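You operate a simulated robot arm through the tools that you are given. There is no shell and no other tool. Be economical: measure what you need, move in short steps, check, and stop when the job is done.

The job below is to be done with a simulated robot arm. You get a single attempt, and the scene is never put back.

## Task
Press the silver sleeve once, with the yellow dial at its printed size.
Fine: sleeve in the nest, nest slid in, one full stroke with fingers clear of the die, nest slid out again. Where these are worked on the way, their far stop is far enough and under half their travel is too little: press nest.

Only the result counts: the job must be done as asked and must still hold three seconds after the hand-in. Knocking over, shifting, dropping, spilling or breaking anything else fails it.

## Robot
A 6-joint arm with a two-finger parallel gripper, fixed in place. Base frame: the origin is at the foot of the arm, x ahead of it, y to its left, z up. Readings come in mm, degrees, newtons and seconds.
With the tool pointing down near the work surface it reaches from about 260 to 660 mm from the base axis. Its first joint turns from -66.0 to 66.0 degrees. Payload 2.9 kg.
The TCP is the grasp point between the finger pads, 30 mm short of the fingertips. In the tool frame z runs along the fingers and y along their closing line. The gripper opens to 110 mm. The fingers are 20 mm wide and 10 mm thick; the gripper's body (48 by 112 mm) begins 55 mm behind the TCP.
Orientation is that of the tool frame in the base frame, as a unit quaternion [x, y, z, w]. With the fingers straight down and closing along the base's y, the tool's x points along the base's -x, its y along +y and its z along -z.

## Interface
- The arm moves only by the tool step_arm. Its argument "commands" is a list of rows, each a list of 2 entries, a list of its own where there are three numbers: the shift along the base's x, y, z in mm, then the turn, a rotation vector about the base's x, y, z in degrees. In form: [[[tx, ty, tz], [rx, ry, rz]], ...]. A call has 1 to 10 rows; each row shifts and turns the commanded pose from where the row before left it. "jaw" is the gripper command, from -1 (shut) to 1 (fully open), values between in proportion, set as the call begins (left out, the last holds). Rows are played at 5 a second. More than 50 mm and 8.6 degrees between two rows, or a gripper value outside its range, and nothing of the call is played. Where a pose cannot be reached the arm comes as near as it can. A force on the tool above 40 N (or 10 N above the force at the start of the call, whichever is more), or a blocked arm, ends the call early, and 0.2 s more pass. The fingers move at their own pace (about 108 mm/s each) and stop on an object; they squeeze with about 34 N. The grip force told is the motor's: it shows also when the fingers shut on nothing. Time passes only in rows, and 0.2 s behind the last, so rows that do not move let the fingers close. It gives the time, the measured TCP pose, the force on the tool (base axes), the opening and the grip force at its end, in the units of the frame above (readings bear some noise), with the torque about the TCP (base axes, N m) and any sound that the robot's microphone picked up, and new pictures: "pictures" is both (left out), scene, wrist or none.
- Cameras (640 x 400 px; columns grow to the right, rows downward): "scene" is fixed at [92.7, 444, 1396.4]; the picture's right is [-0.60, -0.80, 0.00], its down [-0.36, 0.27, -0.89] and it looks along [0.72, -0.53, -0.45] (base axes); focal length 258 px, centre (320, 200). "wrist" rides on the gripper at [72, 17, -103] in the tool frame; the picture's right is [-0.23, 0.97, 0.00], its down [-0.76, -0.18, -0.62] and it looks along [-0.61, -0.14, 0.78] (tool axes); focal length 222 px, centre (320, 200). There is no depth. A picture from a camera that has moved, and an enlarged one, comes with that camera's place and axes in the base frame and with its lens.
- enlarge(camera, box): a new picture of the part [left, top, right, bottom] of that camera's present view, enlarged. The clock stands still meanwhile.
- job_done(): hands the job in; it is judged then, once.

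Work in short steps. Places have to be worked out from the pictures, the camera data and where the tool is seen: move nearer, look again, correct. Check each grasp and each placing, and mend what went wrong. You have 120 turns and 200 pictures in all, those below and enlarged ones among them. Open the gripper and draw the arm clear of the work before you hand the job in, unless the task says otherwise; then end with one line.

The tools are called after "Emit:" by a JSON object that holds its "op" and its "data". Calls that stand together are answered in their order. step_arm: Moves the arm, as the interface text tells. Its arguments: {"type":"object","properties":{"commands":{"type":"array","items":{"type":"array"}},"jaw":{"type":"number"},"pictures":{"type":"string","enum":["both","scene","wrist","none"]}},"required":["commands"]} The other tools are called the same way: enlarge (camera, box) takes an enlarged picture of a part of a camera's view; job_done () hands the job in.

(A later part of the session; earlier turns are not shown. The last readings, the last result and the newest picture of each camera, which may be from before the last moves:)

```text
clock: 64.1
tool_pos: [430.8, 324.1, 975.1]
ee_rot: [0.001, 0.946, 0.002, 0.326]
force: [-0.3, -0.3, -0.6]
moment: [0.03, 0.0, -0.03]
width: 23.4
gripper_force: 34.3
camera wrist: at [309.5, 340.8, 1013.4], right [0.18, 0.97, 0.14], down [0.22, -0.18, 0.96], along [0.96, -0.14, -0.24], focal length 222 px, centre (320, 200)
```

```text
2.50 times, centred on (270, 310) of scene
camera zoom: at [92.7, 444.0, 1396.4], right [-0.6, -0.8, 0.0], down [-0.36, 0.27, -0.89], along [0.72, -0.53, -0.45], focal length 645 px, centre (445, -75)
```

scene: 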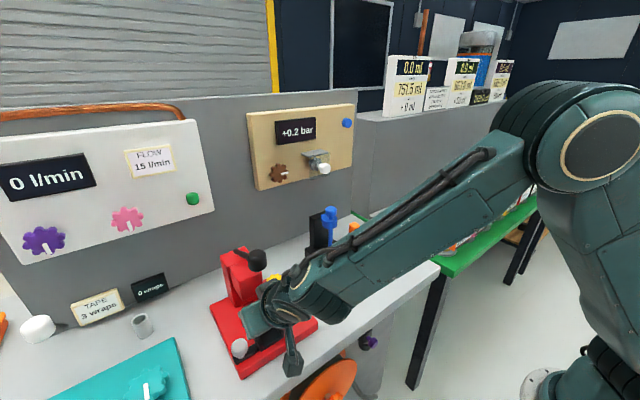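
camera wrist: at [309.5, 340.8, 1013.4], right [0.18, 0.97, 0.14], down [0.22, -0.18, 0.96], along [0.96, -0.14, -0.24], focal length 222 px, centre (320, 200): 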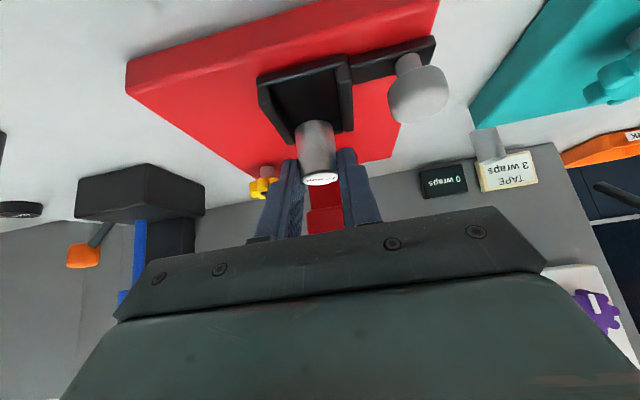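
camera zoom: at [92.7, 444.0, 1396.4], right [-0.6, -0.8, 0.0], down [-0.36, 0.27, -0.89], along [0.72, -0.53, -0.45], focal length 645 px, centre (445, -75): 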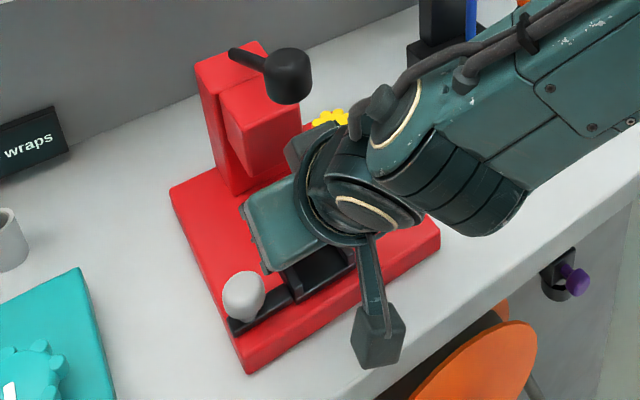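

Lateral fit is good; I go 4 mm further forward and lower gradually until contact.

Emit:
{"op": "step_arm", "data": {"commands": [[[4, 0, -8], [0, 0, 0]], [[0, 0, -8], [0, 0, 0]], [[0, 0, -4], [0, 0, 0]], [[0, 0, -3], [0, 0, 0]]], "pictures": "wrist"}}

Emit:
{"op": "enlarge", "data": {"camera": "wrist", "box": [250, 85, 410, 205]}}

```text
clock: 65.1
tool_pos: [436.1, 323.5, 955.0]
ee_rot: [0.003, 0.944, 0.003, 0.33]
force: [0.7, -7.3, 29.3]
moment: [-0.25, -0.38, -0.07]
width: 24.3
gripper_force: 33.9
camera wrist: at [314.6, 340.2, 992.1], right [0.18, 0.97, 0.15], down [0.21, -0.19, 0.96], along [0.96, -0.14, -0.23], focal length 222 px, centre (320, 200)
```

wrist: 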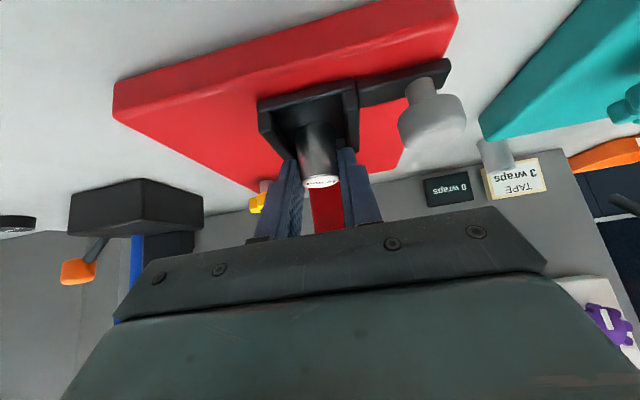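

```text
3.33 times, centred on (330, 145) of wrist
camera zoom: at [314.6, 340.2, 992.1], right [0.18, 0.97, 0.15], down [0.21, -0.19, 0.96], along [0.96, -0.14, -0.23], focal length 740 px, centre (287, 383)
```

zoom: 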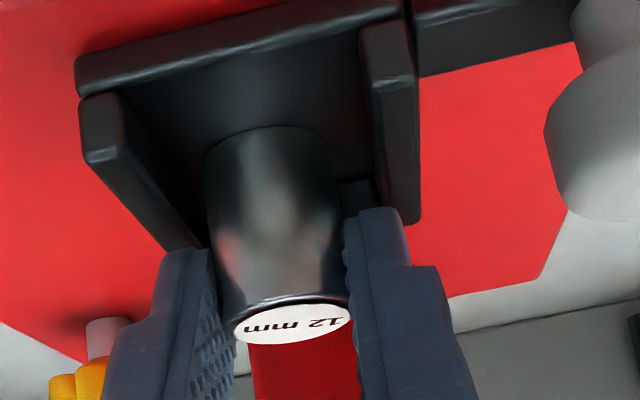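

Contact at 29 N with the sleeve standing between the nest walls. I ease up 1 mm and open slightly to release.

Emit:
{"op": "step_arm", "data": {"commands": [[[0, 0, 1], [0, 0, 0]], [[0, 0, 0], [0, 0, 0]], [[0, 0, 0], [0, 0, 0]]], "jaw": -0.27, "pictures": "none"}}

Emit:
{"op": "enlarge", "data": {"camera": "wrist", "box": [250, 85, 410, 205]}}

```text
clock: 65.9
tool_pos: [434.6, 324.5, 955.1]
ee_rot: [0.001, 0.945, 0.005, 0.328]
force: [-1.0, 9.9, 25.0]
moment: [-0.27, -0.24, 0.18]
width: 30.1
gripper_force: 0.0
```

```text
3.33 times, centred on (330, 145) of wrist
camera zoom: at [313.3, 341.4, 992.2], right [0.18, 0.97, 0.15], down [0.21, -0.19, 0.96], along [0.96, -0.14, -0.24], focal length 740 px, centre (287, 383)
```

zoom: 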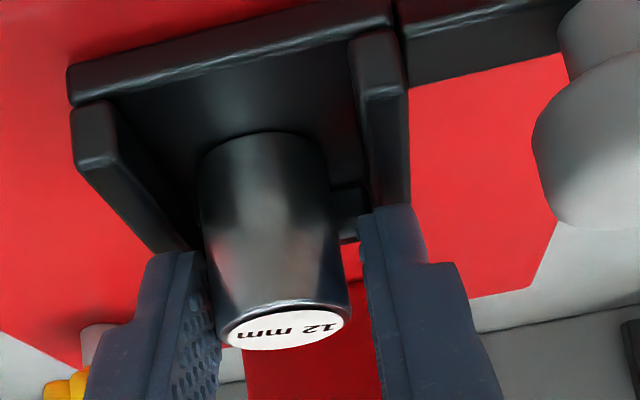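

Released; fingertips seem to rest on the walls. Raise 5 mm, open a bit more, then look.

Emit:
{"op": "step_arm", "data": {"commands": [[[0, 0, 3], [0, 0, 0]], [[0, 0, 3], [0, 0, 0]], [[0, 0, 0], [0, 0, 0]]], "jaw": -0.27, "pictures": "none"}}

Emit:
{"op": "enlarge", "data": {"camera": "wrist", "box": [250, 85, 410, 205]}}

```text
clock: 66.7
tool_pos: [434.0, 319.7, 956.4]
ee_rot: [0.001, 0.946, 0.0, 0.324]
force: [-0.3, 0.1, -1.0]
moment: [0.04, 0.0, -0.02]
width: 40.1
gripper_force: 0.0
```

```text
3.33 times, centred on (330, 145) of wrist
camera zoom: at [313.0, 338.3, 995.6], right [0.18, 0.97, 0.14], down [0.22, -0.18, 0.96], along [0.96, -0.14, -0.24], focal length 740 px, centre (287, 383)
```

zoom: 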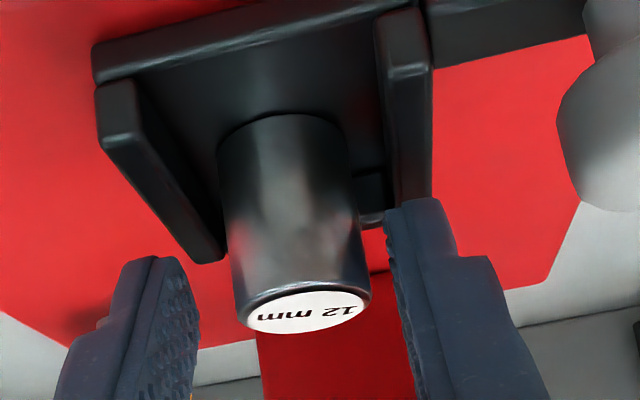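

Sleeve stands free in the nest. I withdraw backward from under the lever and look.

Emit:
{"op": "step_arm", "data": {"commands": [[[-20, 0, 4], [0, 0, 0]], [[-30, 0, 0], [0, 0, 0]], [[-30, 0, 0], [0, 0, 0]], [[-20, 0, 20], [0, 0, 0]]], "pictures": "wrist"}}

Emit:
{"op": "enlarge", "data": {"camera": "wrist", "box": [260, 80, 440, 200]}}

Emit:
{"op": "enlarge", "data": {"camera": "scene", "box": [200, 270, 340, 390]}}

```text
clock: 67.7
tool_pos: [331.7, 322.9, 980.6]
ee_rot: [0.0, 0.946, 0.002, 0.325]
force: [1.2, -1.0, -0.8]
moment: [0.0, 0.0, 0.0]
width: 40.1
gripper_force: 0.1
camera wrist: at [210.7, 339.7, 1018.8], right [0.18, 0.97, 0.14], down [0.22, -0.18, 0.96], along [0.96, -0.14, -0.24], focal length 222 px, centre (320, 200)
```

wrist: 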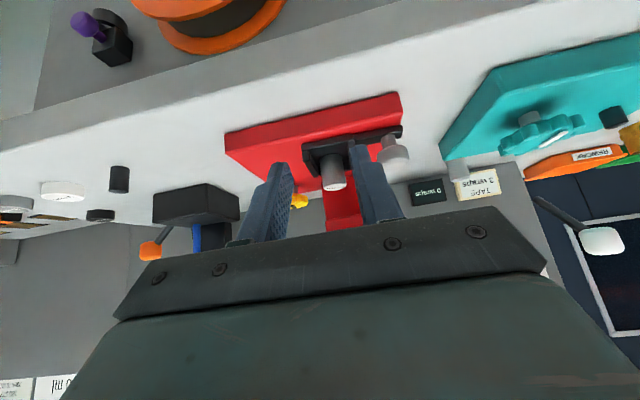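

```text
3.33 times, centred on (350, 140) of wrist
camera zoom: at [210.7, 339.7, 1018.8], right [0.18, 0.97, 0.14], down [0.22, -0.18, 0.96], along [0.96, -0.14, -0.24], focal length 740 px, centre (220, 400)
```

zoom: 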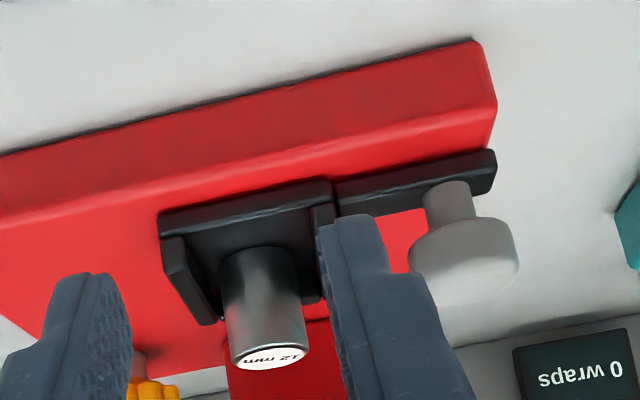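

```text
3.33 times, centred on (270, 330) of scene
camera zoom: at [92.7, 444.0, 1396.4], right [-0.6, -0.8, 0.0], down [-0.36, 0.27, -0.89], along [0.72, -0.53, -0.45], focal length 860 px, centre (487, -233)
```

zoom: 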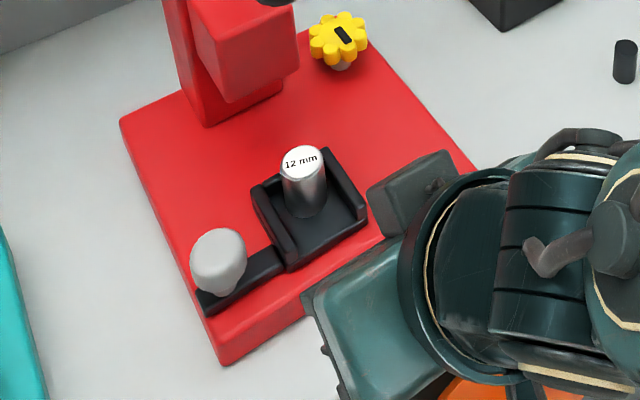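

The sleeve stands upright in the nest. Nest handle knob is at about (430,386,934), ⌀33. I raise, turn the leaned tool to heading -30° and come above the knob.

Emit:
{"op": "step_arm", "data": {"commands": [[[0, 15, 25], [0, 0, -7.5]], [[0, 20, 25], [0, 0, -7.5]], [[10, 20, 15], [0, 0, -7.5]], [[20, 20, 0], [0, 0, -7.5]], [[30, 0, 0], [0, 0, 0]], [[29, -7, 0], [0, 0, 0]]], "jaw": 0.1, "pictures": "both"}}

```text
clock: 69.1
tool_pos: [448.9, 376.4, 1045.6]
ee_rot: [0.246, 0.913, -0.082, 0.314]
force: [1.1, 0.2, -0.7]
moment: [0.01, 0.0, 0.04]
width: 60.6
gripper_force: 0.0
out of reach, approached as far as the arm can: row 1, 2, 3
camera wrist: at [353.0, 452.4, 1083.1], right [0.64, 0.75, 0.14], down [0.1, -0.27, 0.96], along [0.76, -0.6, -0.24], focal length 222 px, centre (320, 200)
```

scene: 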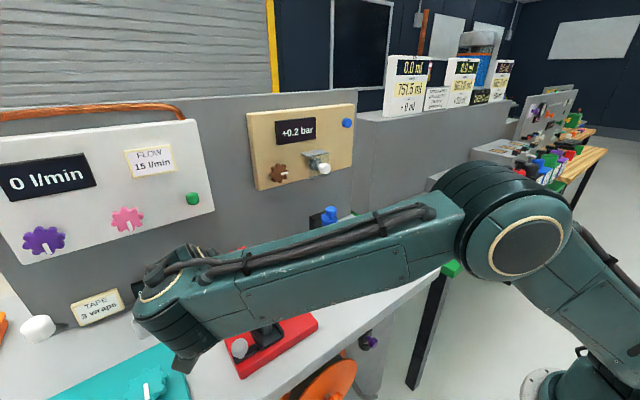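
wrist: 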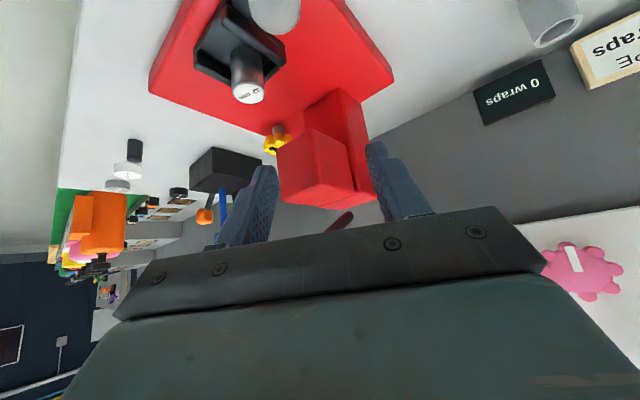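

I'm closer to the lever ball than intended; I back off to (420,392) at the same height, then recheck.

Emit:
{"op": "step_arm", "data": {"commands": [[[-15, 10, 0], [0, 0, 0]], [[-14, 6, 0], [0, 0, 0]], [[0, 0, 0], [0, 0, 0]]], "pictures": "wrist"}}

```text
clock: 69.9
tool_pos: [419.7, 393.0, 1045.3]
ee_rot: [0.245, 0.913, -0.083, 0.316]
force: [-0.2, 0.6, 0.1]
moment: [-0.03, -0.01, -0.05]
width: 60.5
gripper_force: 0.1
camera wrist: at [322.7, 468.7, 1083.3], right [0.64, 0.75, 0.14], down [0.1, -0.27, 0.96], along [0.76, -0.6, -0.24], focal length 222 px, centre (320, 200)
```

wrist: 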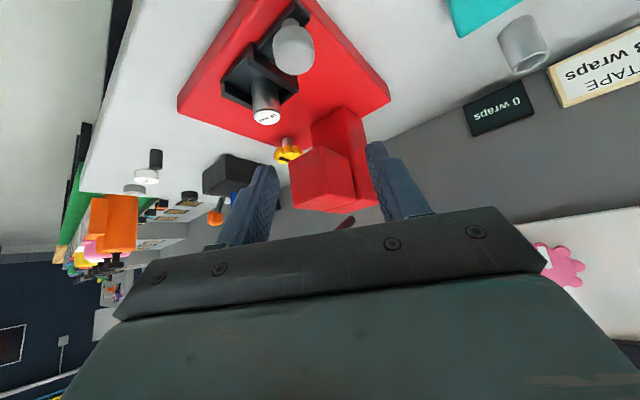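

Knob confirmed near (426,386). Descend to straddle it.

Emit:
{"op": "step_arm", "data": {"commands": [[[0, 0, -40], [0, 0, 0]], [[0, -1, -40], [0, 0, 0]], [[0, 0, -17], [0, 0, 0]]], "pictures": "wrist"}}

```text
clock: 70.7
tool_pos: [422.0, 391.2, 954.9]
ee_rot: [0.248, 0.911, -0.079, 0.319]
force: [-0.8, -1.7, 30.6]
moment: [-1.23, 0.28, -0.04]
width: 61.3
gripper_force: 0.7
camera wrist: at [325.1, 466.8, 991.2], right [0.64, 0.75, 0.16], down [0.09, -0.27, 0.96], along [0.76, -0.6, -0.24], focal length 222 px, centre (320, 200)
```

wrist: 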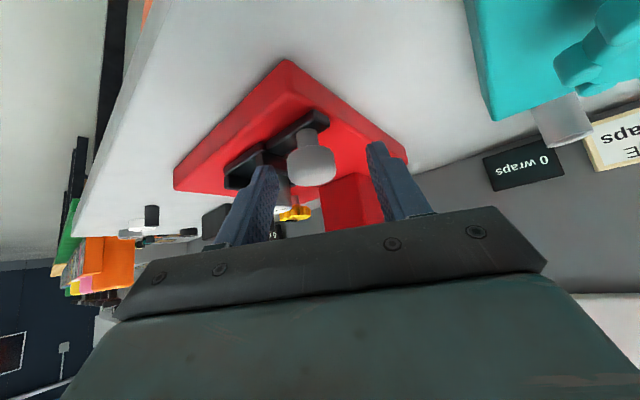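

A fingertip touches the nest's wall. Raise 4 mm and close onto the knob.

Emit:
{"op": "step_arm", "data": {"commands": [[[0, 0, 4], [0, 0, 0]], [[0, 0, 0], [0, 0, 0]], [[0, 0, 0], [0, 0, 0]]], "jaw": -0.25, "pictures": "wrist"}}

```text
clock: 71.5
tool_pos: [419.2, 390.2, 952.3]
ee_rot: [0.245, 0.913, -0.081, 0.315]
force: [0.5, 0.2, 0.8]
moment: [-0.01, 0.04, -0.03]
width: 41.4
gripper_force: 0.2
camera wrist: at [323.2, 466.8, 990.9], right [0.64, 0.75, 0.14], down [0.1, -0.26, 0.96], along [0.76, -0.6, -0.24], focal length 222 px, centre (320, 200)
```

wrist: 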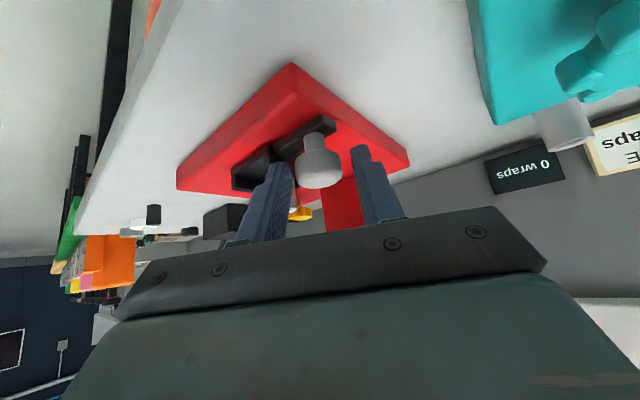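

Now close on the knob.

Emit:
{"op": "step_arm", "data": {"commands": [[[2, -1, -3], [0, 0, 0]], [[0, 0, 0], [0, 0, 0]], [[0, 0, 0], [0, 0, 0]], [[0, 0, 0], [0, 0, 0]]], "jaw": -1, "pictures": "both"}}

Emit:
{"op": "enlarge", "data": {"camera": "scene", "box": [200, 240, 340, 390]}}

```text
clock: 72.5
tool_pos: [424.4, 391.1, 952.6]
ee_rot: [0.247, 0.912, -0.08, 0.317]
force: [-0.1, -1.1, 29.1]
moment: [-0.49, 0.11, 0.0]
width: 29.6
gripper_force: 45.0
camera wrist: at [326.5, 465.9, 990.5], right [0.64, 0.75, 0.15], down [0.09, -0.27, 0.96], along [0.76, -0.6, -0.24], focal length 222 px, centre (320, 200)
```

scene: 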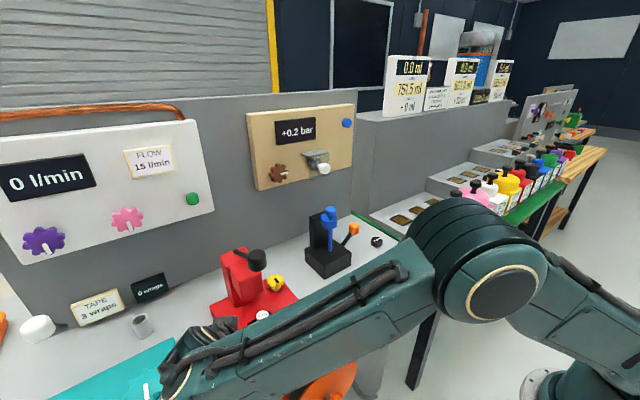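
wrist: 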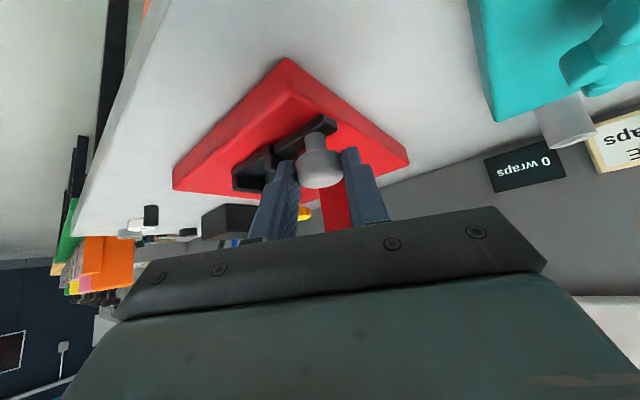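

```text
2.67 times, centred on (270, 315) of scene
camera zoom: at [92.3, 443.6, 1396.6], right [-0.6, -0.8, 0.0], down [-0.36, 0.27, -0.89], along [0.72, -0.53, -0.45], focal length 688 px, centre (453, -107)
```

zoom: 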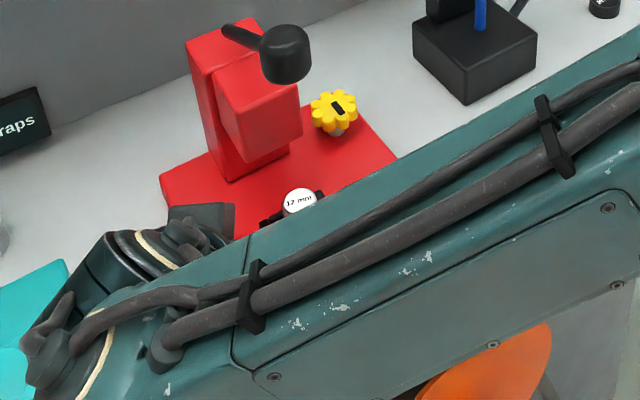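

Knob gripped, sleeve still upright. I relieve the downward load 2 mm and slide the nest in +x slowly.

Emit:
{"op": "step_arm", "data": {"commands": [[[0, 0, 2], [0, 0, 0]], [[4, 0, 0], [0, 0, 0]], [[5, 0, 0], [0, 0, 0]], [[6, 0, 0], [0, 0, 0]], [[6, 0, 0], [0, 0, 0]], [[6, 0, 0], [0, 0, 0]], [[6, 0, 0], [0, 0, 0]], [[6, 0, 0], [0, 0, 0]]], "pictures": "both"}}

Emit:
{"op": "enlarge", "data": {"camera": "scene", "box": [200, 240, 340, 390]}}

```text
clock: 74.3
tool_pos: [461.3, 390.9, 954.2]
ee_rot: [0.244, 0.913, -0.08, 0.316]
force: [-1.6, 3.9, 21.3]
moment: [-0.01, 0.11, -0.17]
width: 29.1
gripper_force: 44.8
camera wrist: at [364.0, 465.6, 990.6], right [0.64, 0.75, 0.15], down [0.09, -0.27, 0.96], along [0.76, -0.6, -0.24], focal length 222 px, centre (320, 200)
```

scene: 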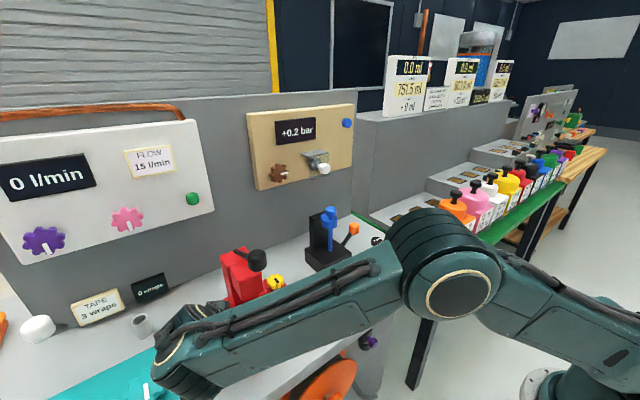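
wrist: 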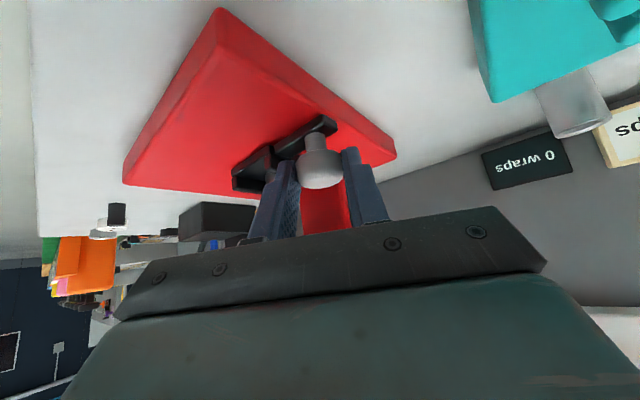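

```text
2.67 times, centred on (270, 315) of scene
camera zoom: at [92.3, 443.8, 1396.5], right [-0.6, -0.8, 0.0], down [-0.36, 0.27, -0.89], along [0.72, -0.53, -0.45], focal length 688 px, centre (453, -107)
```

zoom: 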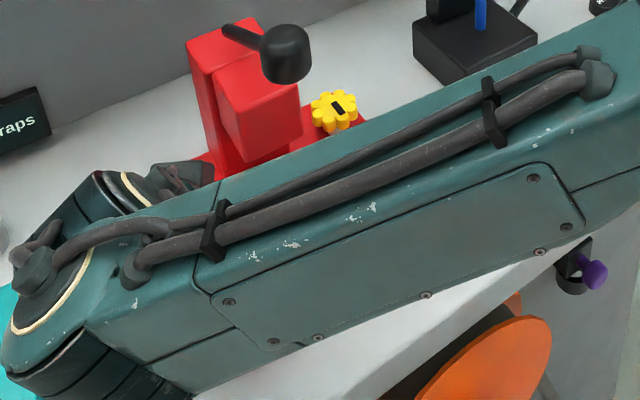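

Sliding freely (37 mm so far). Continue until the stop.

Emit:
{"op": "step_arm", "data": {"commands": [[[6, 0, 0], [0, 0, 0]], [[6, 0, 0], [0, 0, 0]], [[6, 0, 0], [0, 0, 0]], [[6, 0, 0], [0, 0, 0]], [[6, 0, 0], [0, 0, 0]], [[6, 0, 0], [0, 0, 0]]], "pictures": "wrist"}}

```text
clock: 75.5
tool_pos: [485.5, 391.1, 953.3]
ee_rot: [0.248, 0.913, -0.085, 0.314]
force: [-13.5, -3.5, 7.6]
moment: [-0.44, -0.22, -0.29]
width: 29.2
gripper_force: 44.8
stopped in row 5: the force on the tool passed its limit (the readings are from after the stop); the commanded pose is now the measured one
camera wrist: at [388.7, 466.7, 990.8], right [0.65, 0.75, 0.14], down [0.1, -0.26, 0.96], along [0.76, -0.61, -0.25], focal length 222 px, centre (320, 200)
```

wrist: 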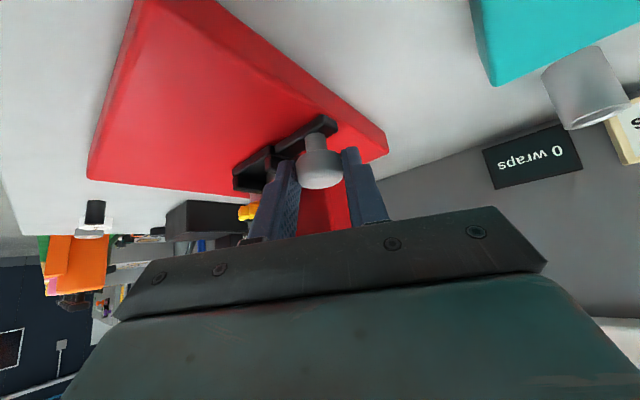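

Stopped after 61 mm of travel, presumably the far stop. Release and withdraw up and back to check.

Emit:
{"op": "step_arm", "data": {"commands": [[[0, 0, 0], [0, 0, 0]], [[0, 0, 2], [0, 0, 0]], [[-2, 2, 15], [0, 0, 0]], [[-10, 5, 25], [0, 0, 0]], [[-25, 15, 25], [0, 0, 0]], [[-40, 20, 20], [0, 0, 0]], [[-40, 0, 10], [0, 0, 7.5]], [[-40, -20, 0], [0, 0, 7.5]]], "jaw": -0.2, "pictures": "both"}}

Emit:
{"op": "enlarge", "data": {"camera": "scene", "box": [200, 240, 340, 390]}}

```text
clock: 77.3
tool_pos: [373.6, 383.8, 1041.4]
ee_rot: [0.125, 0.938, -0.042, 0.319]
force: [0.1, -0.8, -1.5]
moment: [0.03, -0.03, 0.05]
width: 44.1
gripper_force: 0.1
out of reach, approached as far as the arm can: row 6, 7, 8
camera wrist: at [262.3, 432.9, 1080.6], right [0.43, 0.89, 0.14], down [0.17, -0.23, 0.96], along [0.89, -0.39, -0.25], focal length 222 px, centre (320, 200)
```

scene: 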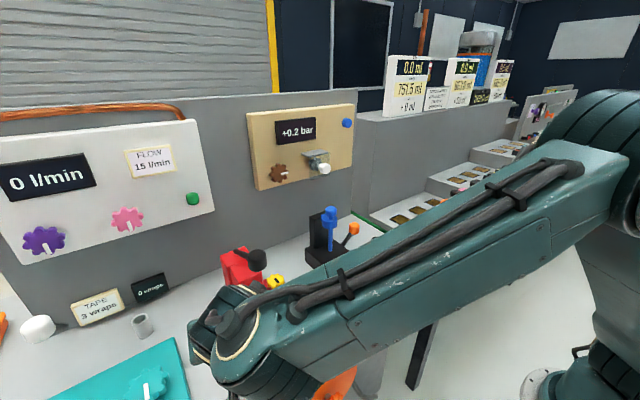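
wrist: 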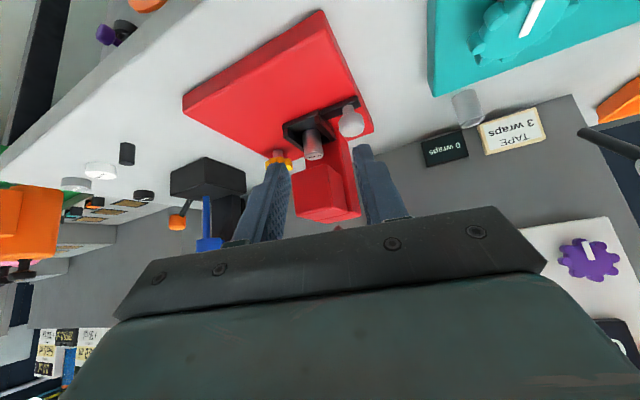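

```text
2.67 times, centred on (270, 315) of scene
camera zoom: at [92.7, 444.0, 1396.4], right [-0.6, -0.8, 0.0], down [-0.36, 0.27, -0.89], along [0.72, -0.53, -0.45], focal length 688 px, centre (453, -107)
```

zoom: 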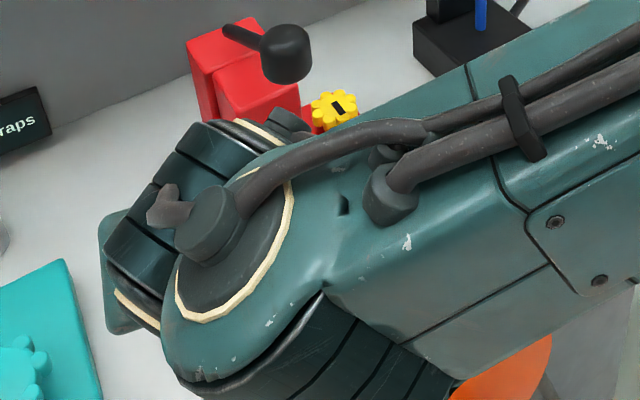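

Emit:
{"op": "enlarge", "data": {"camera": "wrist", "box": [250, 90, 390, 230]}}

```text
2.86 times, centred on (320, 160) of wrist
camera zoom: at [262.3, 432.9, 1080.6], right [0.43, 0.89, 0.14], down [0.17, -0.23, 0.96], along [0.89, -0.39, -0.25], focal length 635 px, centre (320, 314)
```

zoom: 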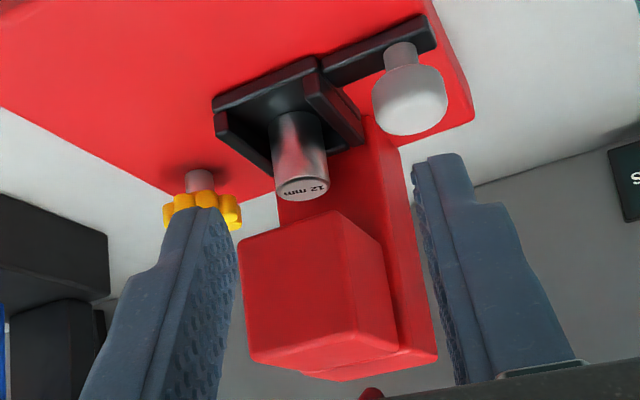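

Nest with upright sleeve is in under the ram. Now I go look whether the mm display reacts, straightening the tool on the way.

Emit:
{"op": "step_arm", "data": {"commands": [[[-10, -20, 40], [0, 0, 7.5]], [[-10, -30, 35], [0, 0, 7.5]], [[0, -35, 30], [0, 7.6, 0]], [[0, -40, 25], [0, 7.6, 0]], [[15, -40, 20], [0, 7.6, 0]], [[15, -40, 20], [0, 7.6, 0]], [[20, -40, 10], [0, 7.6, 0]], [[20, -40, 10], [0, 0, 0]], [[20, -40, 0], [0, 0, 0]], [[20, -40, 0], [0, 0, 0]]], "pictures": "wrist"}}

```text
clock: 79.5
tool_pos: [467.9, 17.2, 1234.1]
ee_rot: [0.001, 1.0, -0.001, -0.002]
force: [0.1, -0.4, -0.4]
moment: [0.03, 0.02, -0.02]
width: 44.1
gripper_force: 0.1
camera wrist: at [394.5, 34.6, 1338.5], right [0.23, 0.97, 0.0], down [0.76, -0.18, 0.62], along [0.6, -0.15, -0.78], focal length 222 px, centre (320, 200)
```

wrist: 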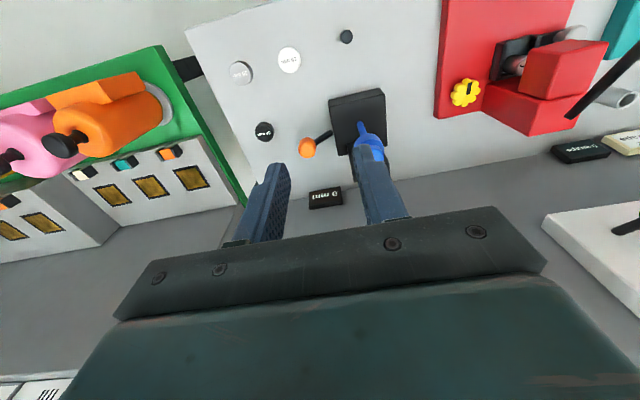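

Emit:
{"op": "enlarge", "data": {"camera": "wrist", "box": [290, 165, 370, 215]}}

Emit:
{"op": "enlarge", "data": {"camera": "wrist", "box": [430, 0, 640, 150]}}

```text
8.00 times, centred on (330, 190) of wrist
camera zoom: at [394.5, 34.6, 1338.5], right [0.23, 0.97, 0.0], down [0.76, -0.18, 0.62], along [0.6, -0.15, -0.78], focal length 1777 px, centre (240, 280)
```

zoom: 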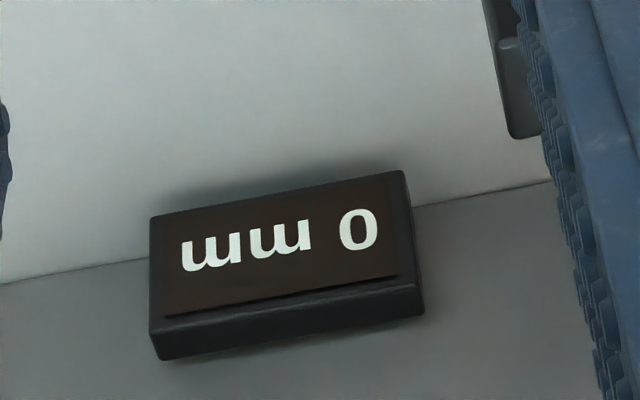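

```text
2.67 times, centred on (535, 75) of wrist
camera zoom: at [394.5, 34.6, 1338.5], right [0.23, 0.97, 0.0], down [0.76, -0.18, 0.62], along [0.6, -0.15, -0.78], focal length 592 px, centre (-253, 533)
```

zoom: 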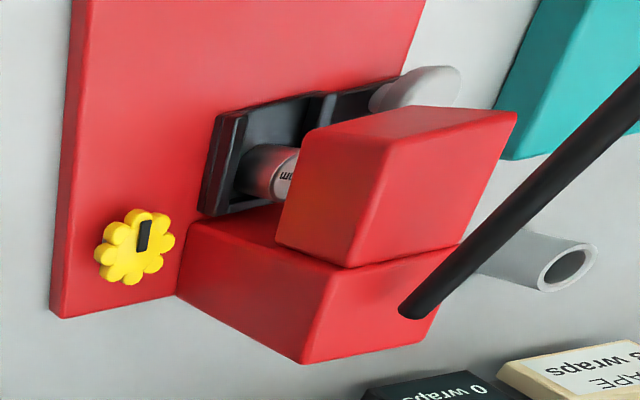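

The display stays 0: not the press's. There is a text notice between the dispensers; I read it in case it holds a scale hint.

Emit:
{"op": "enlarge", "data": {"camera": "scene", "box": [415, 70, 465, 120]}}

Emit:
{"op": "enlarge", "data": {"camera": "scene", "box": [505, 80, 580, 150]}}

```text
8.00 times, centred on (440, 95) of scene
camera zoom: at [92.7, 444.0, 1396.4], right [-0.6, -0.8, 0.0], down [-0.36, 0.27, -0.89], along [0.72, -0.53, -0.45], focal length 2063 px, centre (-640, 1040)
```

zoom: 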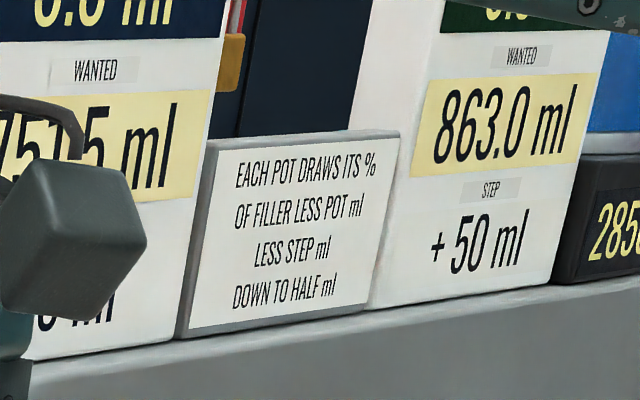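

```text
5.71 times, centred on (542, 115) of scene
camera zoom: at [92.7, 444.0, 1396.4], right [-0.6, -0.8, 0.0], down [-0.36, 0.27, -0.89], along [0.72, -0.53, -0.45], focal length 1474 px, centre (-951, 686)
```

zoom: 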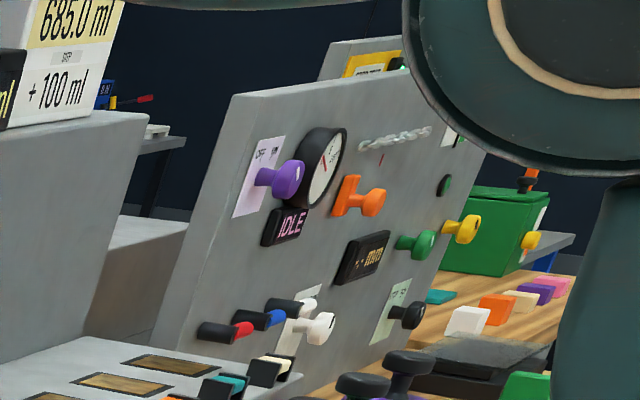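

Nothing for this press there. I return to the dial and turn it about +55° (mid/upper range), then recheck the display now that the nest is in.

Emit:
{"op": "step_arm", "data": {"commands": [[[9, 29, 0], [0, 0, 7.5]], [[9, 29, 0], [0, 0, 7.5]], [[9, 29, 0], [0, 0, 7.5]], [[9, 29, 0], [0, 0, 7.5]], [[9, 29, 0], [0, 0, 7.5]], [[9, 29, 0], [0, 0, 7.5]], [[9, 29, -20], [0, 0, 7.5]], [[9, 27, -40], [0, 0, 7.5]], [[0, 0, -45], [7.5, 0, 0]], [[0, 0, -45], [7.5, 0, 0]]], "jaw": 0.2, "pictures": "wrist"}}

```text
clock: 81.7
tool_pos: [552.8, 257.8, 1092.4]
ee_rot: [-0.569, 0.815, 0.1, 0.035]
force: [-1.5, -2.3, -1.2]
moment: [0.23, -0.18, -0.01]
width: 65.9
gripper_force: 0.2
out of reach, approached as far as the arm can: row 10
camera wrist: at [517.8, 175.8, 1183.1], right [-0.83, 0.53, 0.16], down [0.47, 0.52, 0.72], along [0.3, 0.67, -0.68], focal length 222 px, centre (320, 200)
```

wrist: 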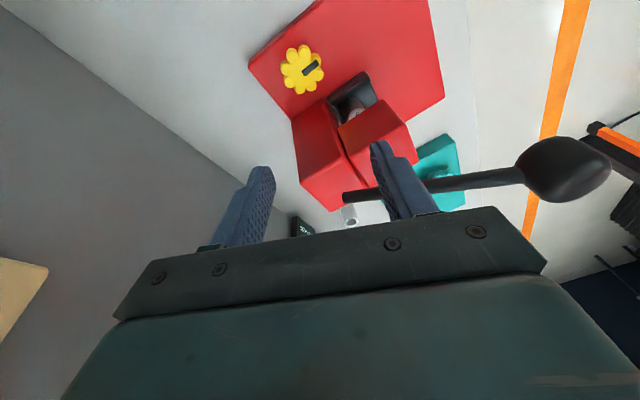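

Pose is a little off target; I settle and correct to above the dial.

Emit:
{"op": "step_arm", "data": {"commands": [[[0, 0, -20], [0, 0, 0]], [[0, 0, 0], [0, 0, 0]]], "pictures": "none"}}

```text
clock: 82.3
tool_pos: [558.2, 257.5, 1076.0]
ee_rot: [-0.493, 0.86, 0.112, 0.063]
force: [0.7, -1.2, 0.4]
moment: [0.02, 0.01, 0.01]
width: 65.9
gripper_force: 0.0
out of reach, approached as far as the arm can: row 1
```

Emit:
{"op": "step_arm", "data": {"commands": [[[-10, -6, -10], [0, 0, 0]], [[-6, -3, -10], [0, 0, 0]], [[0, 0, 0], [0, 0, 0]]], "pictures": "wrist"}}

```text
clock: 83.1
tool_pos: [562.7, 255.3, 1066.2]
ee_rot: [-0.495, 0.859, 0.112, 0.063]
force: [0.0, 0.5, 0.1]
moment: [-0.01, 0.01, -0.03]
width: 66.1
gripper_force: 0.1
out of reach, approached as far as the arm can: row 1, 2
camera wrist: at [510.1, 177.5, 1153.1], right [-0.73, 0.66, 0.17], down [0.54, 0.39, 0.75], along [0.43, 0.64, -0.64], focal length 222 px, centre (320, 200)
```

wrist: 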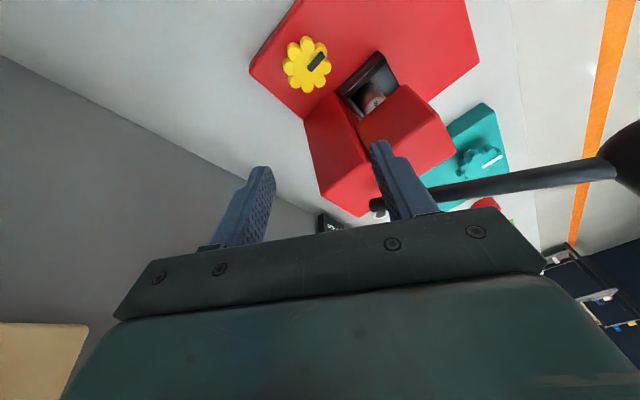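

The arm is at some joint limit here. I undo the lean and see where it settles.

Emit:
{"op": "step_arm", "data": {"commands": [[[0, 0, 20], [-7.5, 0, 0]], [[0, 0, 20], [-7.5, 0, 0]], [[0, 0, 0], [0, 0, 0]]], "pictures": "none"}}

```text
clock: 83.9
tool_pos: [564.1, 254.4, 1097.4]
ee_rot: [-0.497, 0.867, 0.016, 0.008]
force: [0.8, -0.1, 0.1]
moment: [0.02, -0.01, 0.01]
width: 66.1
gripper_force: 0.1
out of reach, approached as far as the arm can: row 2
```

Emit:
{"op": "step_arm", "data": {"commands": [[[-20, -5, 0], [0, 0, 0]], [[0, 0, 0], [0, 0, 0]], [[0, 0, 0], [0, 0, 0]]], "pictures": "none"}}

```text
clock: 84.7
tool_pos: [546.1, 249.8, 1096.9]
ee_rot: [-0.498, 0.867, -0.002, -0.001]
force: [-0.6, 0.4, 0.2]
moment: [0.0, 0.0, -0.02]
width: 66.1
gripper_force: 0.0
```

Reachable again. Re-apply the lean while lowering a bit.

Emit:
{"op": "step_arm", "data": {"commands": [[[-2, -1, -25], [7.5, 0, 0]], [[-2, -1, -25], [7.5, 0, 0]], [[0, 0, -30], [0, 0, 0]], [[0, 0, 0], [0, 0, 0]]], "pictures": "none"}}

```text
clock: 85.7
tool_pos: [565.4, 254.1, 1036.3]
ee_rot: [-0.496, 0.863, 0.09, 0.046]
force: [0.1, 0.7, -0.6]
moment: [0.03, -0.01, -0.02]
width: 65.8
gripper_force: 0.0
out of reach, approached as far as the arm can: row 1, 2, 3
```

The lean isn't reachable this time. I undo it and will work upright with yaw between -10° and +20°.

Emit:
{"op": "step_arm", "data": {"commands": [[[0, 0, 40], [-5.8, 0, 0]], [[0, 0, 20], [-5.7, -0.6, 0]], [[-10, -3, 0], [0, 0, 7]], [[-10, -3, 0], [0, 0, 7]], [[0, 0, 0], [0, 0, 7]], [[0, 0, 0], [0, 0, 0]]], "pictures": "wrist"}}

```text
clock: 87.1
tool_pos: [548.5, 244.9, 1090.5]
ee_rot: [-0.648, 0.762, 0.001, 0.002]
force: [-0.9, -0.2, 0.3]
moment: [-0.02, 0.01, 0.02]
width: 65.8
gripper_force: 0.1
out of reach, approached as far as the arm can: row 2
camera wrist: at [519.3, 175.9, 1194.7], right [-0.93, 0.38, 0.0], down [0.3, 0.72, 0.63], along [0.24, 0.58, -0.78], focal length 222 px, centre (320, 200)
```

wrist: 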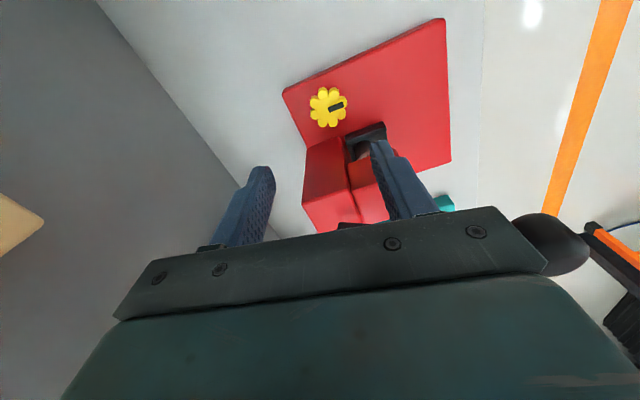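

Upright, yaw 81°. Descend onto the dial at (542,248,946).

Emit:
{"op": "step_arm", "data": {"commands": [[[-4, 2, -40], [0, 0, 0]], [[-2, 1, -40], [0, 0, 0]], [[0, 0, -40], [0, 0, 0]], [[0, 0, -25], [0, 0, 0]], [[0, 0, 0], [0, 0, 0]]], "pictures": "wrist"}}

```text
clock: 88.1
tool_pos: [568.4, 257.4, 971.5]
ee_rot: [-0.647, 0.763, 0.0, 0.009]
force: [-2.3, -1.7, 6.5]
moment: [-0.05, 0.27, 0.07]
width: 66.6
gripper_force: 1.4
out of reach, approached as far as the arm can: row 2, 3, 4
stopped in row 4: the force on the tool passed its limit (the readings are from after the stop); the commanded pose is now the measured one
camera wrist: at [537.9, 188.8, 1074.6], right [-0.92, 0.38, -0.01], down [0.29, 0.72, 0.64], along [0.25, 0.58, -0.77], focal length 222 px, centre (320, 200)
```

wrist: 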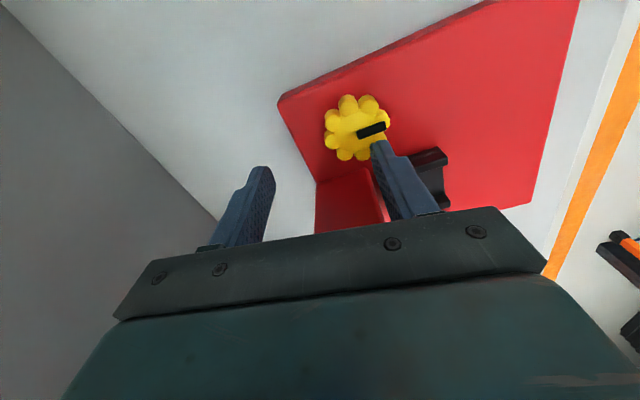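

The arm drifted outward at its limit and touched; I lift straight up at once. I'll then grasp the dial with the forward-leaned tool (heading 35°), as was natural for the sleeve.

Emit:
{"op": "step_arm", "data": {"commands": [[[0, 0, 20], [0, 0, 0]], [[0, 0, 40], [0, 0, 0]], [[0, -10, 40], [0, 0, 0]], [[-10, -20, 40], [0, 0, 0]], [[-20, -20, 20], [0, 0, -8]], [[-20, -20, 0], [0, 0, -8]]], "pictures": "both"}}

Emit:
{"op": "enlarge", "data": {"camera": "scene", "box": [200, 240, 340, 390]}}

```text
clock: 89.5
tool_pos: [517.0, 191.0, 1132.8]
ee_rot: [-0.535, 0.845, -0.001, 0.008]
force: [0.0, -0.1, -0.3]
moment: [0.03, 0.01, 0.0]
width: 66.0
gripper_force: 0.0
camera wrist: at [468.5, 132.5, 1235.0], right [-0.78, 0.62, -0.01], down [0.48, 0.61, 0.63], along [0.4, 0.49, -0.77], focal length 222 px, centre (320, 200)
```

scene: 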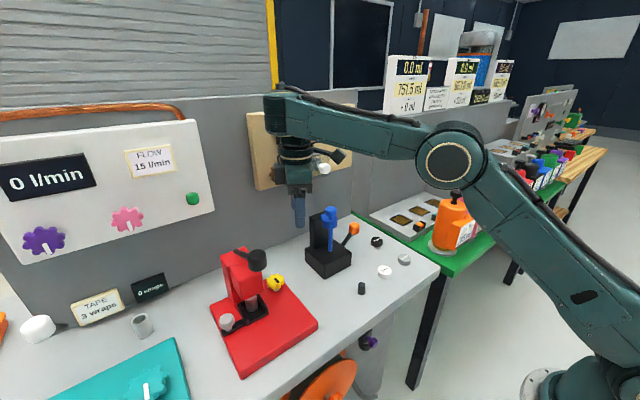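
wrist: 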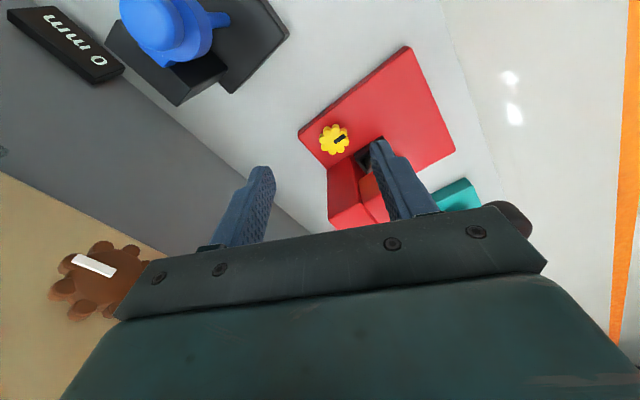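

```text
2.67 times, centred on (270, 315) of scene
camera zoom: at [92.7, 444.0, 1396.4], right [-0.6, -0.8, 0.0], down [-0.36, 0.27, -0.89], along [0.72, -0.53, -0.45], focal length 688 px, centre (453, -107)
```

zoom: 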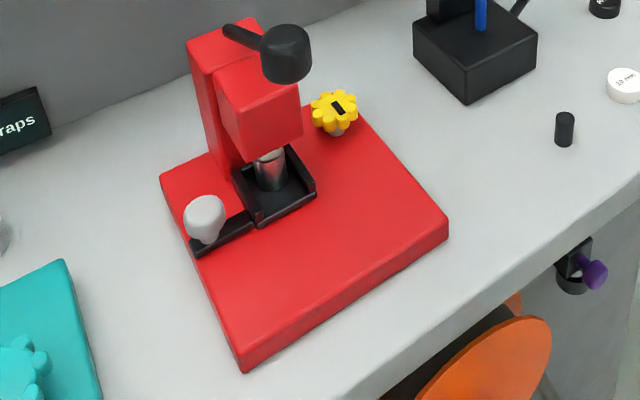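

All intact, and the sleeve is under the ram. Rotate to heading 35°, lean forward 38°, above the dial.

Emit:
{"op": "step_arm", "data": {"commands": [[[0, 0, 0], [0, 0, -7.5]], [[0, 0, 0], [0, 0, -7.4]], [[0, 10, 0], [0, 0, -7.4]], [[0, 10, 0], [0, 0, -7.4]], [[0, 10, -15], [4.36, -6.23, 0]], [[0, 10, -15], [4.36, -6.23, 0]], [[4, 5, -15], [4.36, -6.23, 0]], [[4, 4, -15], [4.36, -6.23, 0]], [[4, 0, -20], [4.36, -6.23, 0]], [[0, 0, -20], [0, 0, 0]]], "pictures": "wrist"}}

```text
clock: 91.7
tool_pos: [596.3, 263.6, 1126.4]
ee_rot: [-0.293, 0.937, 0.053, 0.185]
force: [0.8, 0.9, 0.8]
moment: [-0.01, 0.02, 0.0]
width: 66.0
gripper_force: 0.0
out of reach, approached as far as the arm can: row 5, 6, 7, 8, 9, 10
camera wrist: at [498.9, 217.8, 1195.0], right [-0.38, 0.92, 0.08], down [0.48, 0.13, 0.87], along [0.79, 0.37, -0.49], focal length 222 px, centre (320, 200)
```

wrist: 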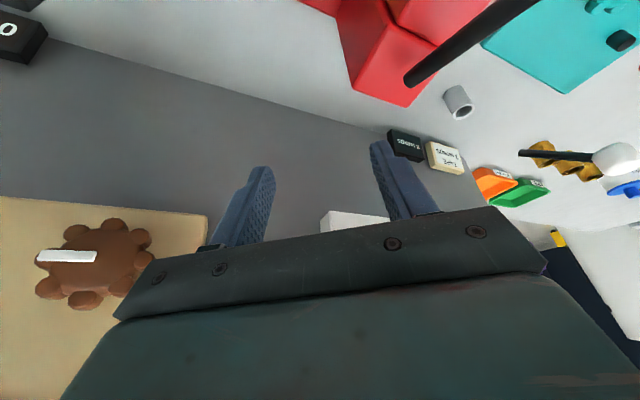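

Reach limit again: the wrist seems to be in another branch. I straighten up and return toward the home pose to unwind.

Emit:
{"op": "step_arm", "data": {"commands": [[[-30, -10, 20], [-4.07, 6.18, 0]], [[-30, -10, 20], [-4.07, 6.18, 0]], [[-40, -10, 20], [-4.07, 6.18, 0]], [[-40, 0, 20], [0, 0, -8.5]], [[-40, 0, 20], [0, 0, -8.5]], [[-40, 0, 20], [0, 0, -8.5]], [[-40, 0, 10], [0, 0, -8.5]], [[0, 0, 0], [0, 0, 0]]], "jaw": 0.2, "pictures": "scene"}}

```text
clock: 93.5
tool_pos: [340.0, 234.0, 1253.6]
ee_rot: [-0.006, 1.0, 0.0, 0.006]
force: [0.6, -1.0, -0.1]
moment: [0.02, 0.02, 0.0]
width: 66.3
gripper_force: 0.1
out of reach, approached as far as the arm can: row 3
```

scene: 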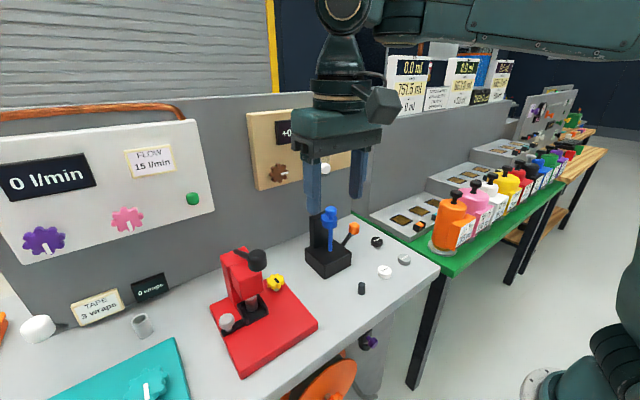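

Looks like the normal configuration. I retrace the approach that worked for the sleeve: upright to (520,172,1150) at heading 20°, then lean.

Emit:
{"op": "step_arm", "data": {"commands": [[[36, -12, -20], [0, 0, 6.7]], [[36, -12, -20], [0, 0, 6.7]], [[36, -12, -20], [0, 0, 6.7]], [[36, -12, -20], [0, 0, 0]], [[36, -12, -20], [0, 0, 0]], [[0, 10, -20], [2.6, -7.14, 0]], [[0, 10, -20], [2.6, -7.14, 0]], [[0, 10, -20], [2.6, -7.14, 0]], [[0, 10, -20], [2.6, -7.14, 0]], [[0, 10, -20], [2.6, -7.14, 0]]], "pictures": "wrist"}}

```text
clock: 95.7
tool_pos: [605.4, 236.6, 1166.4]
ee_rot: [-0.177, 0.958, 0.039, 0.223]
force: [0.3, -0.8, 0.6]
moment: [0.01, 0.03, -0.03]
width: 66.3
gripper_force: 0.0
out of reach, approached as far as the arm can: row 6, 7, 8, 9, 10
camera wrist: at [495.3, 213.9, 1227.1], right [-0.16, 0.98, 0.1], down [0.44, -0.02, 0.9], along [0.88, 0.18, -0.43], focal length 222 px, centre (320, 200)
```

wrist: 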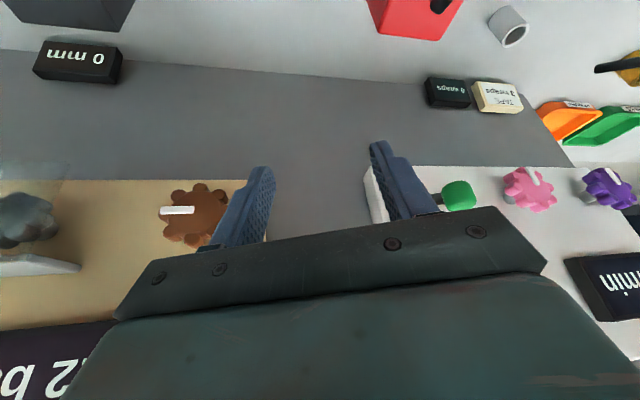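

Forward lean is no longer available here. I'll straighten and turn the dial by pushing its lobes with closed fingers on its -y side (tool upright, heading 0).

Emit:
{"op": "step_arm", "data": {"commands": [[[-20, -10, 0], [-2.28, 6.15, 0]], [[-20, -10, 0], [-2.28, 6.15, 0]], [[-20, -10, 0], [-2.28, 6.15, 0]], [[-20, -10, -10], [-2.28, 6.15, 0]], [[-15, 0, -10], [0, 0, -6.7]], [[0, 0, -10], [0, 0, -6.7]], [[0, 0, -10], [0, 0, -6.7]], [[0, 0, 0], [0, 0, 0]]], "jaw": -1, "pictures": "none"}}

```text
clock: 97.5
tool_pos: [515.9, 200.1, 1129.2]
ee_rot: [-0.008, 1.0, 0.0, 0.0]
force: [0.1, -0.1, -0.1]
moment: [-0.01, -0.02, 0.04]
width: 0.0
gripper_force: 34.0
out of reach, approached as far as the arm can: row 5
```

Upright at yaw 0. Descend to (508,221,942), just beside the dial's -y side.

Emit:
{"op": "step_arm", "data": {"commands": [[[-4, 10, -40], [0, 0, 0]], [[-4, 10, -40], [0, 0, 0]], [[0, 1, -40], [0, 0, 0]], [[0, 0, -40], [0, 0, 0]], [[0, 0, -27], [0, 0, 0]], [[0, 0, 0], [0, 0, 0]]], "pictures": "both"}}

```text
clock: 98.9
tool_pos: [569.0, 246.3, 975.4]
ee_rot: [-0.007, 1.0, 0.001, 0.0]
force: [-3.5, -4.1, 17.0]
moment: [1.09, 0.23, 0.32]
width: 0.2
gripper_force: 34.1
out of reach, approached as far as the arm can: row 1, 2, 3, 4, 5
camera wrist: at [495.8, 261.7, 1078.9], right [0.21, 0.98, 0.0], down [0.76, -0.17, 0.62], along [0.61, -0.13, -0.78], focal length 222 px, centre (320, 200)
```

scene: 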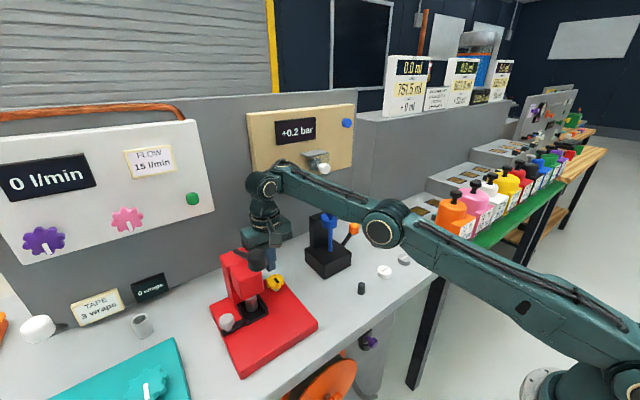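
wrist: 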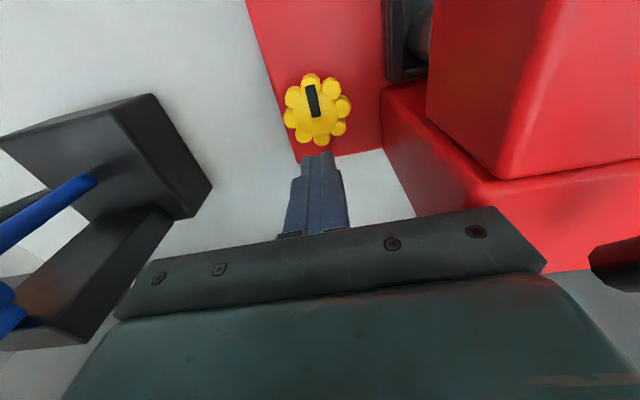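

The wrist is evidently in the flipped branch (entered when I straightened up after the nest). I retreat up and go to the earlier pose (468,17,1234) to reverse that path.

Emit:
{"op": "step_arm", "data": {"commands": [[[-5, -8, 20], [0, 0, 0]], [[-10, -30, 45], [0, 0, 0]], [[-20, -35, 30], [0, 0, 0]], [[-20, -35, 30], [0, 0, 0]], [[-20, -35, 30], [0, 0, 0]], [[-10, -35, 30], [0, 0, 0]], [[-10, -30, 30], [0, 0, 0]], [[-6, -21, 40], [0, 0, 0]], [[0, 0, 0], [0, 0, 0]]], "pictures": "none"}}

```text
refused: row 2 steps farther than a row can; nothing moved
```

Emit:
{"op": "step_arm", "data": {"commands": [[[-5, -8, 20], [0, 0, 0]], [[-5, -10, 45], [0, 0, 0]], [[-15, -30, 30], [0, 0, 0]], [[-20, -30, 30], [0, 0, 0]], [[-20, -30, 30], [0, 0, 0]], [[-15, -30, 30], [0, 0, 0]], [[-10, -30, 30], [0, 0, 0]], [[-10, -30, 30], [0, 0, 0]], [[0, -30, 14], [0, 0, 0]], [[0, 0, 0], [0, 0, 0]]], "pictures": "none"}}

```text
clock: 101.1
tool_pos: [478.2, 20.4, 1239.4]
ee_rot: [-0.007, 1.0, 0.001, -0.002]
force: [0.1, 0.4, 0.2]
moment: [0.04, 0.0, 0.02]
width: 0.0
gripper_force: 34.4
out of reach, approached as far as the arm can: row 1, 4, 5
```

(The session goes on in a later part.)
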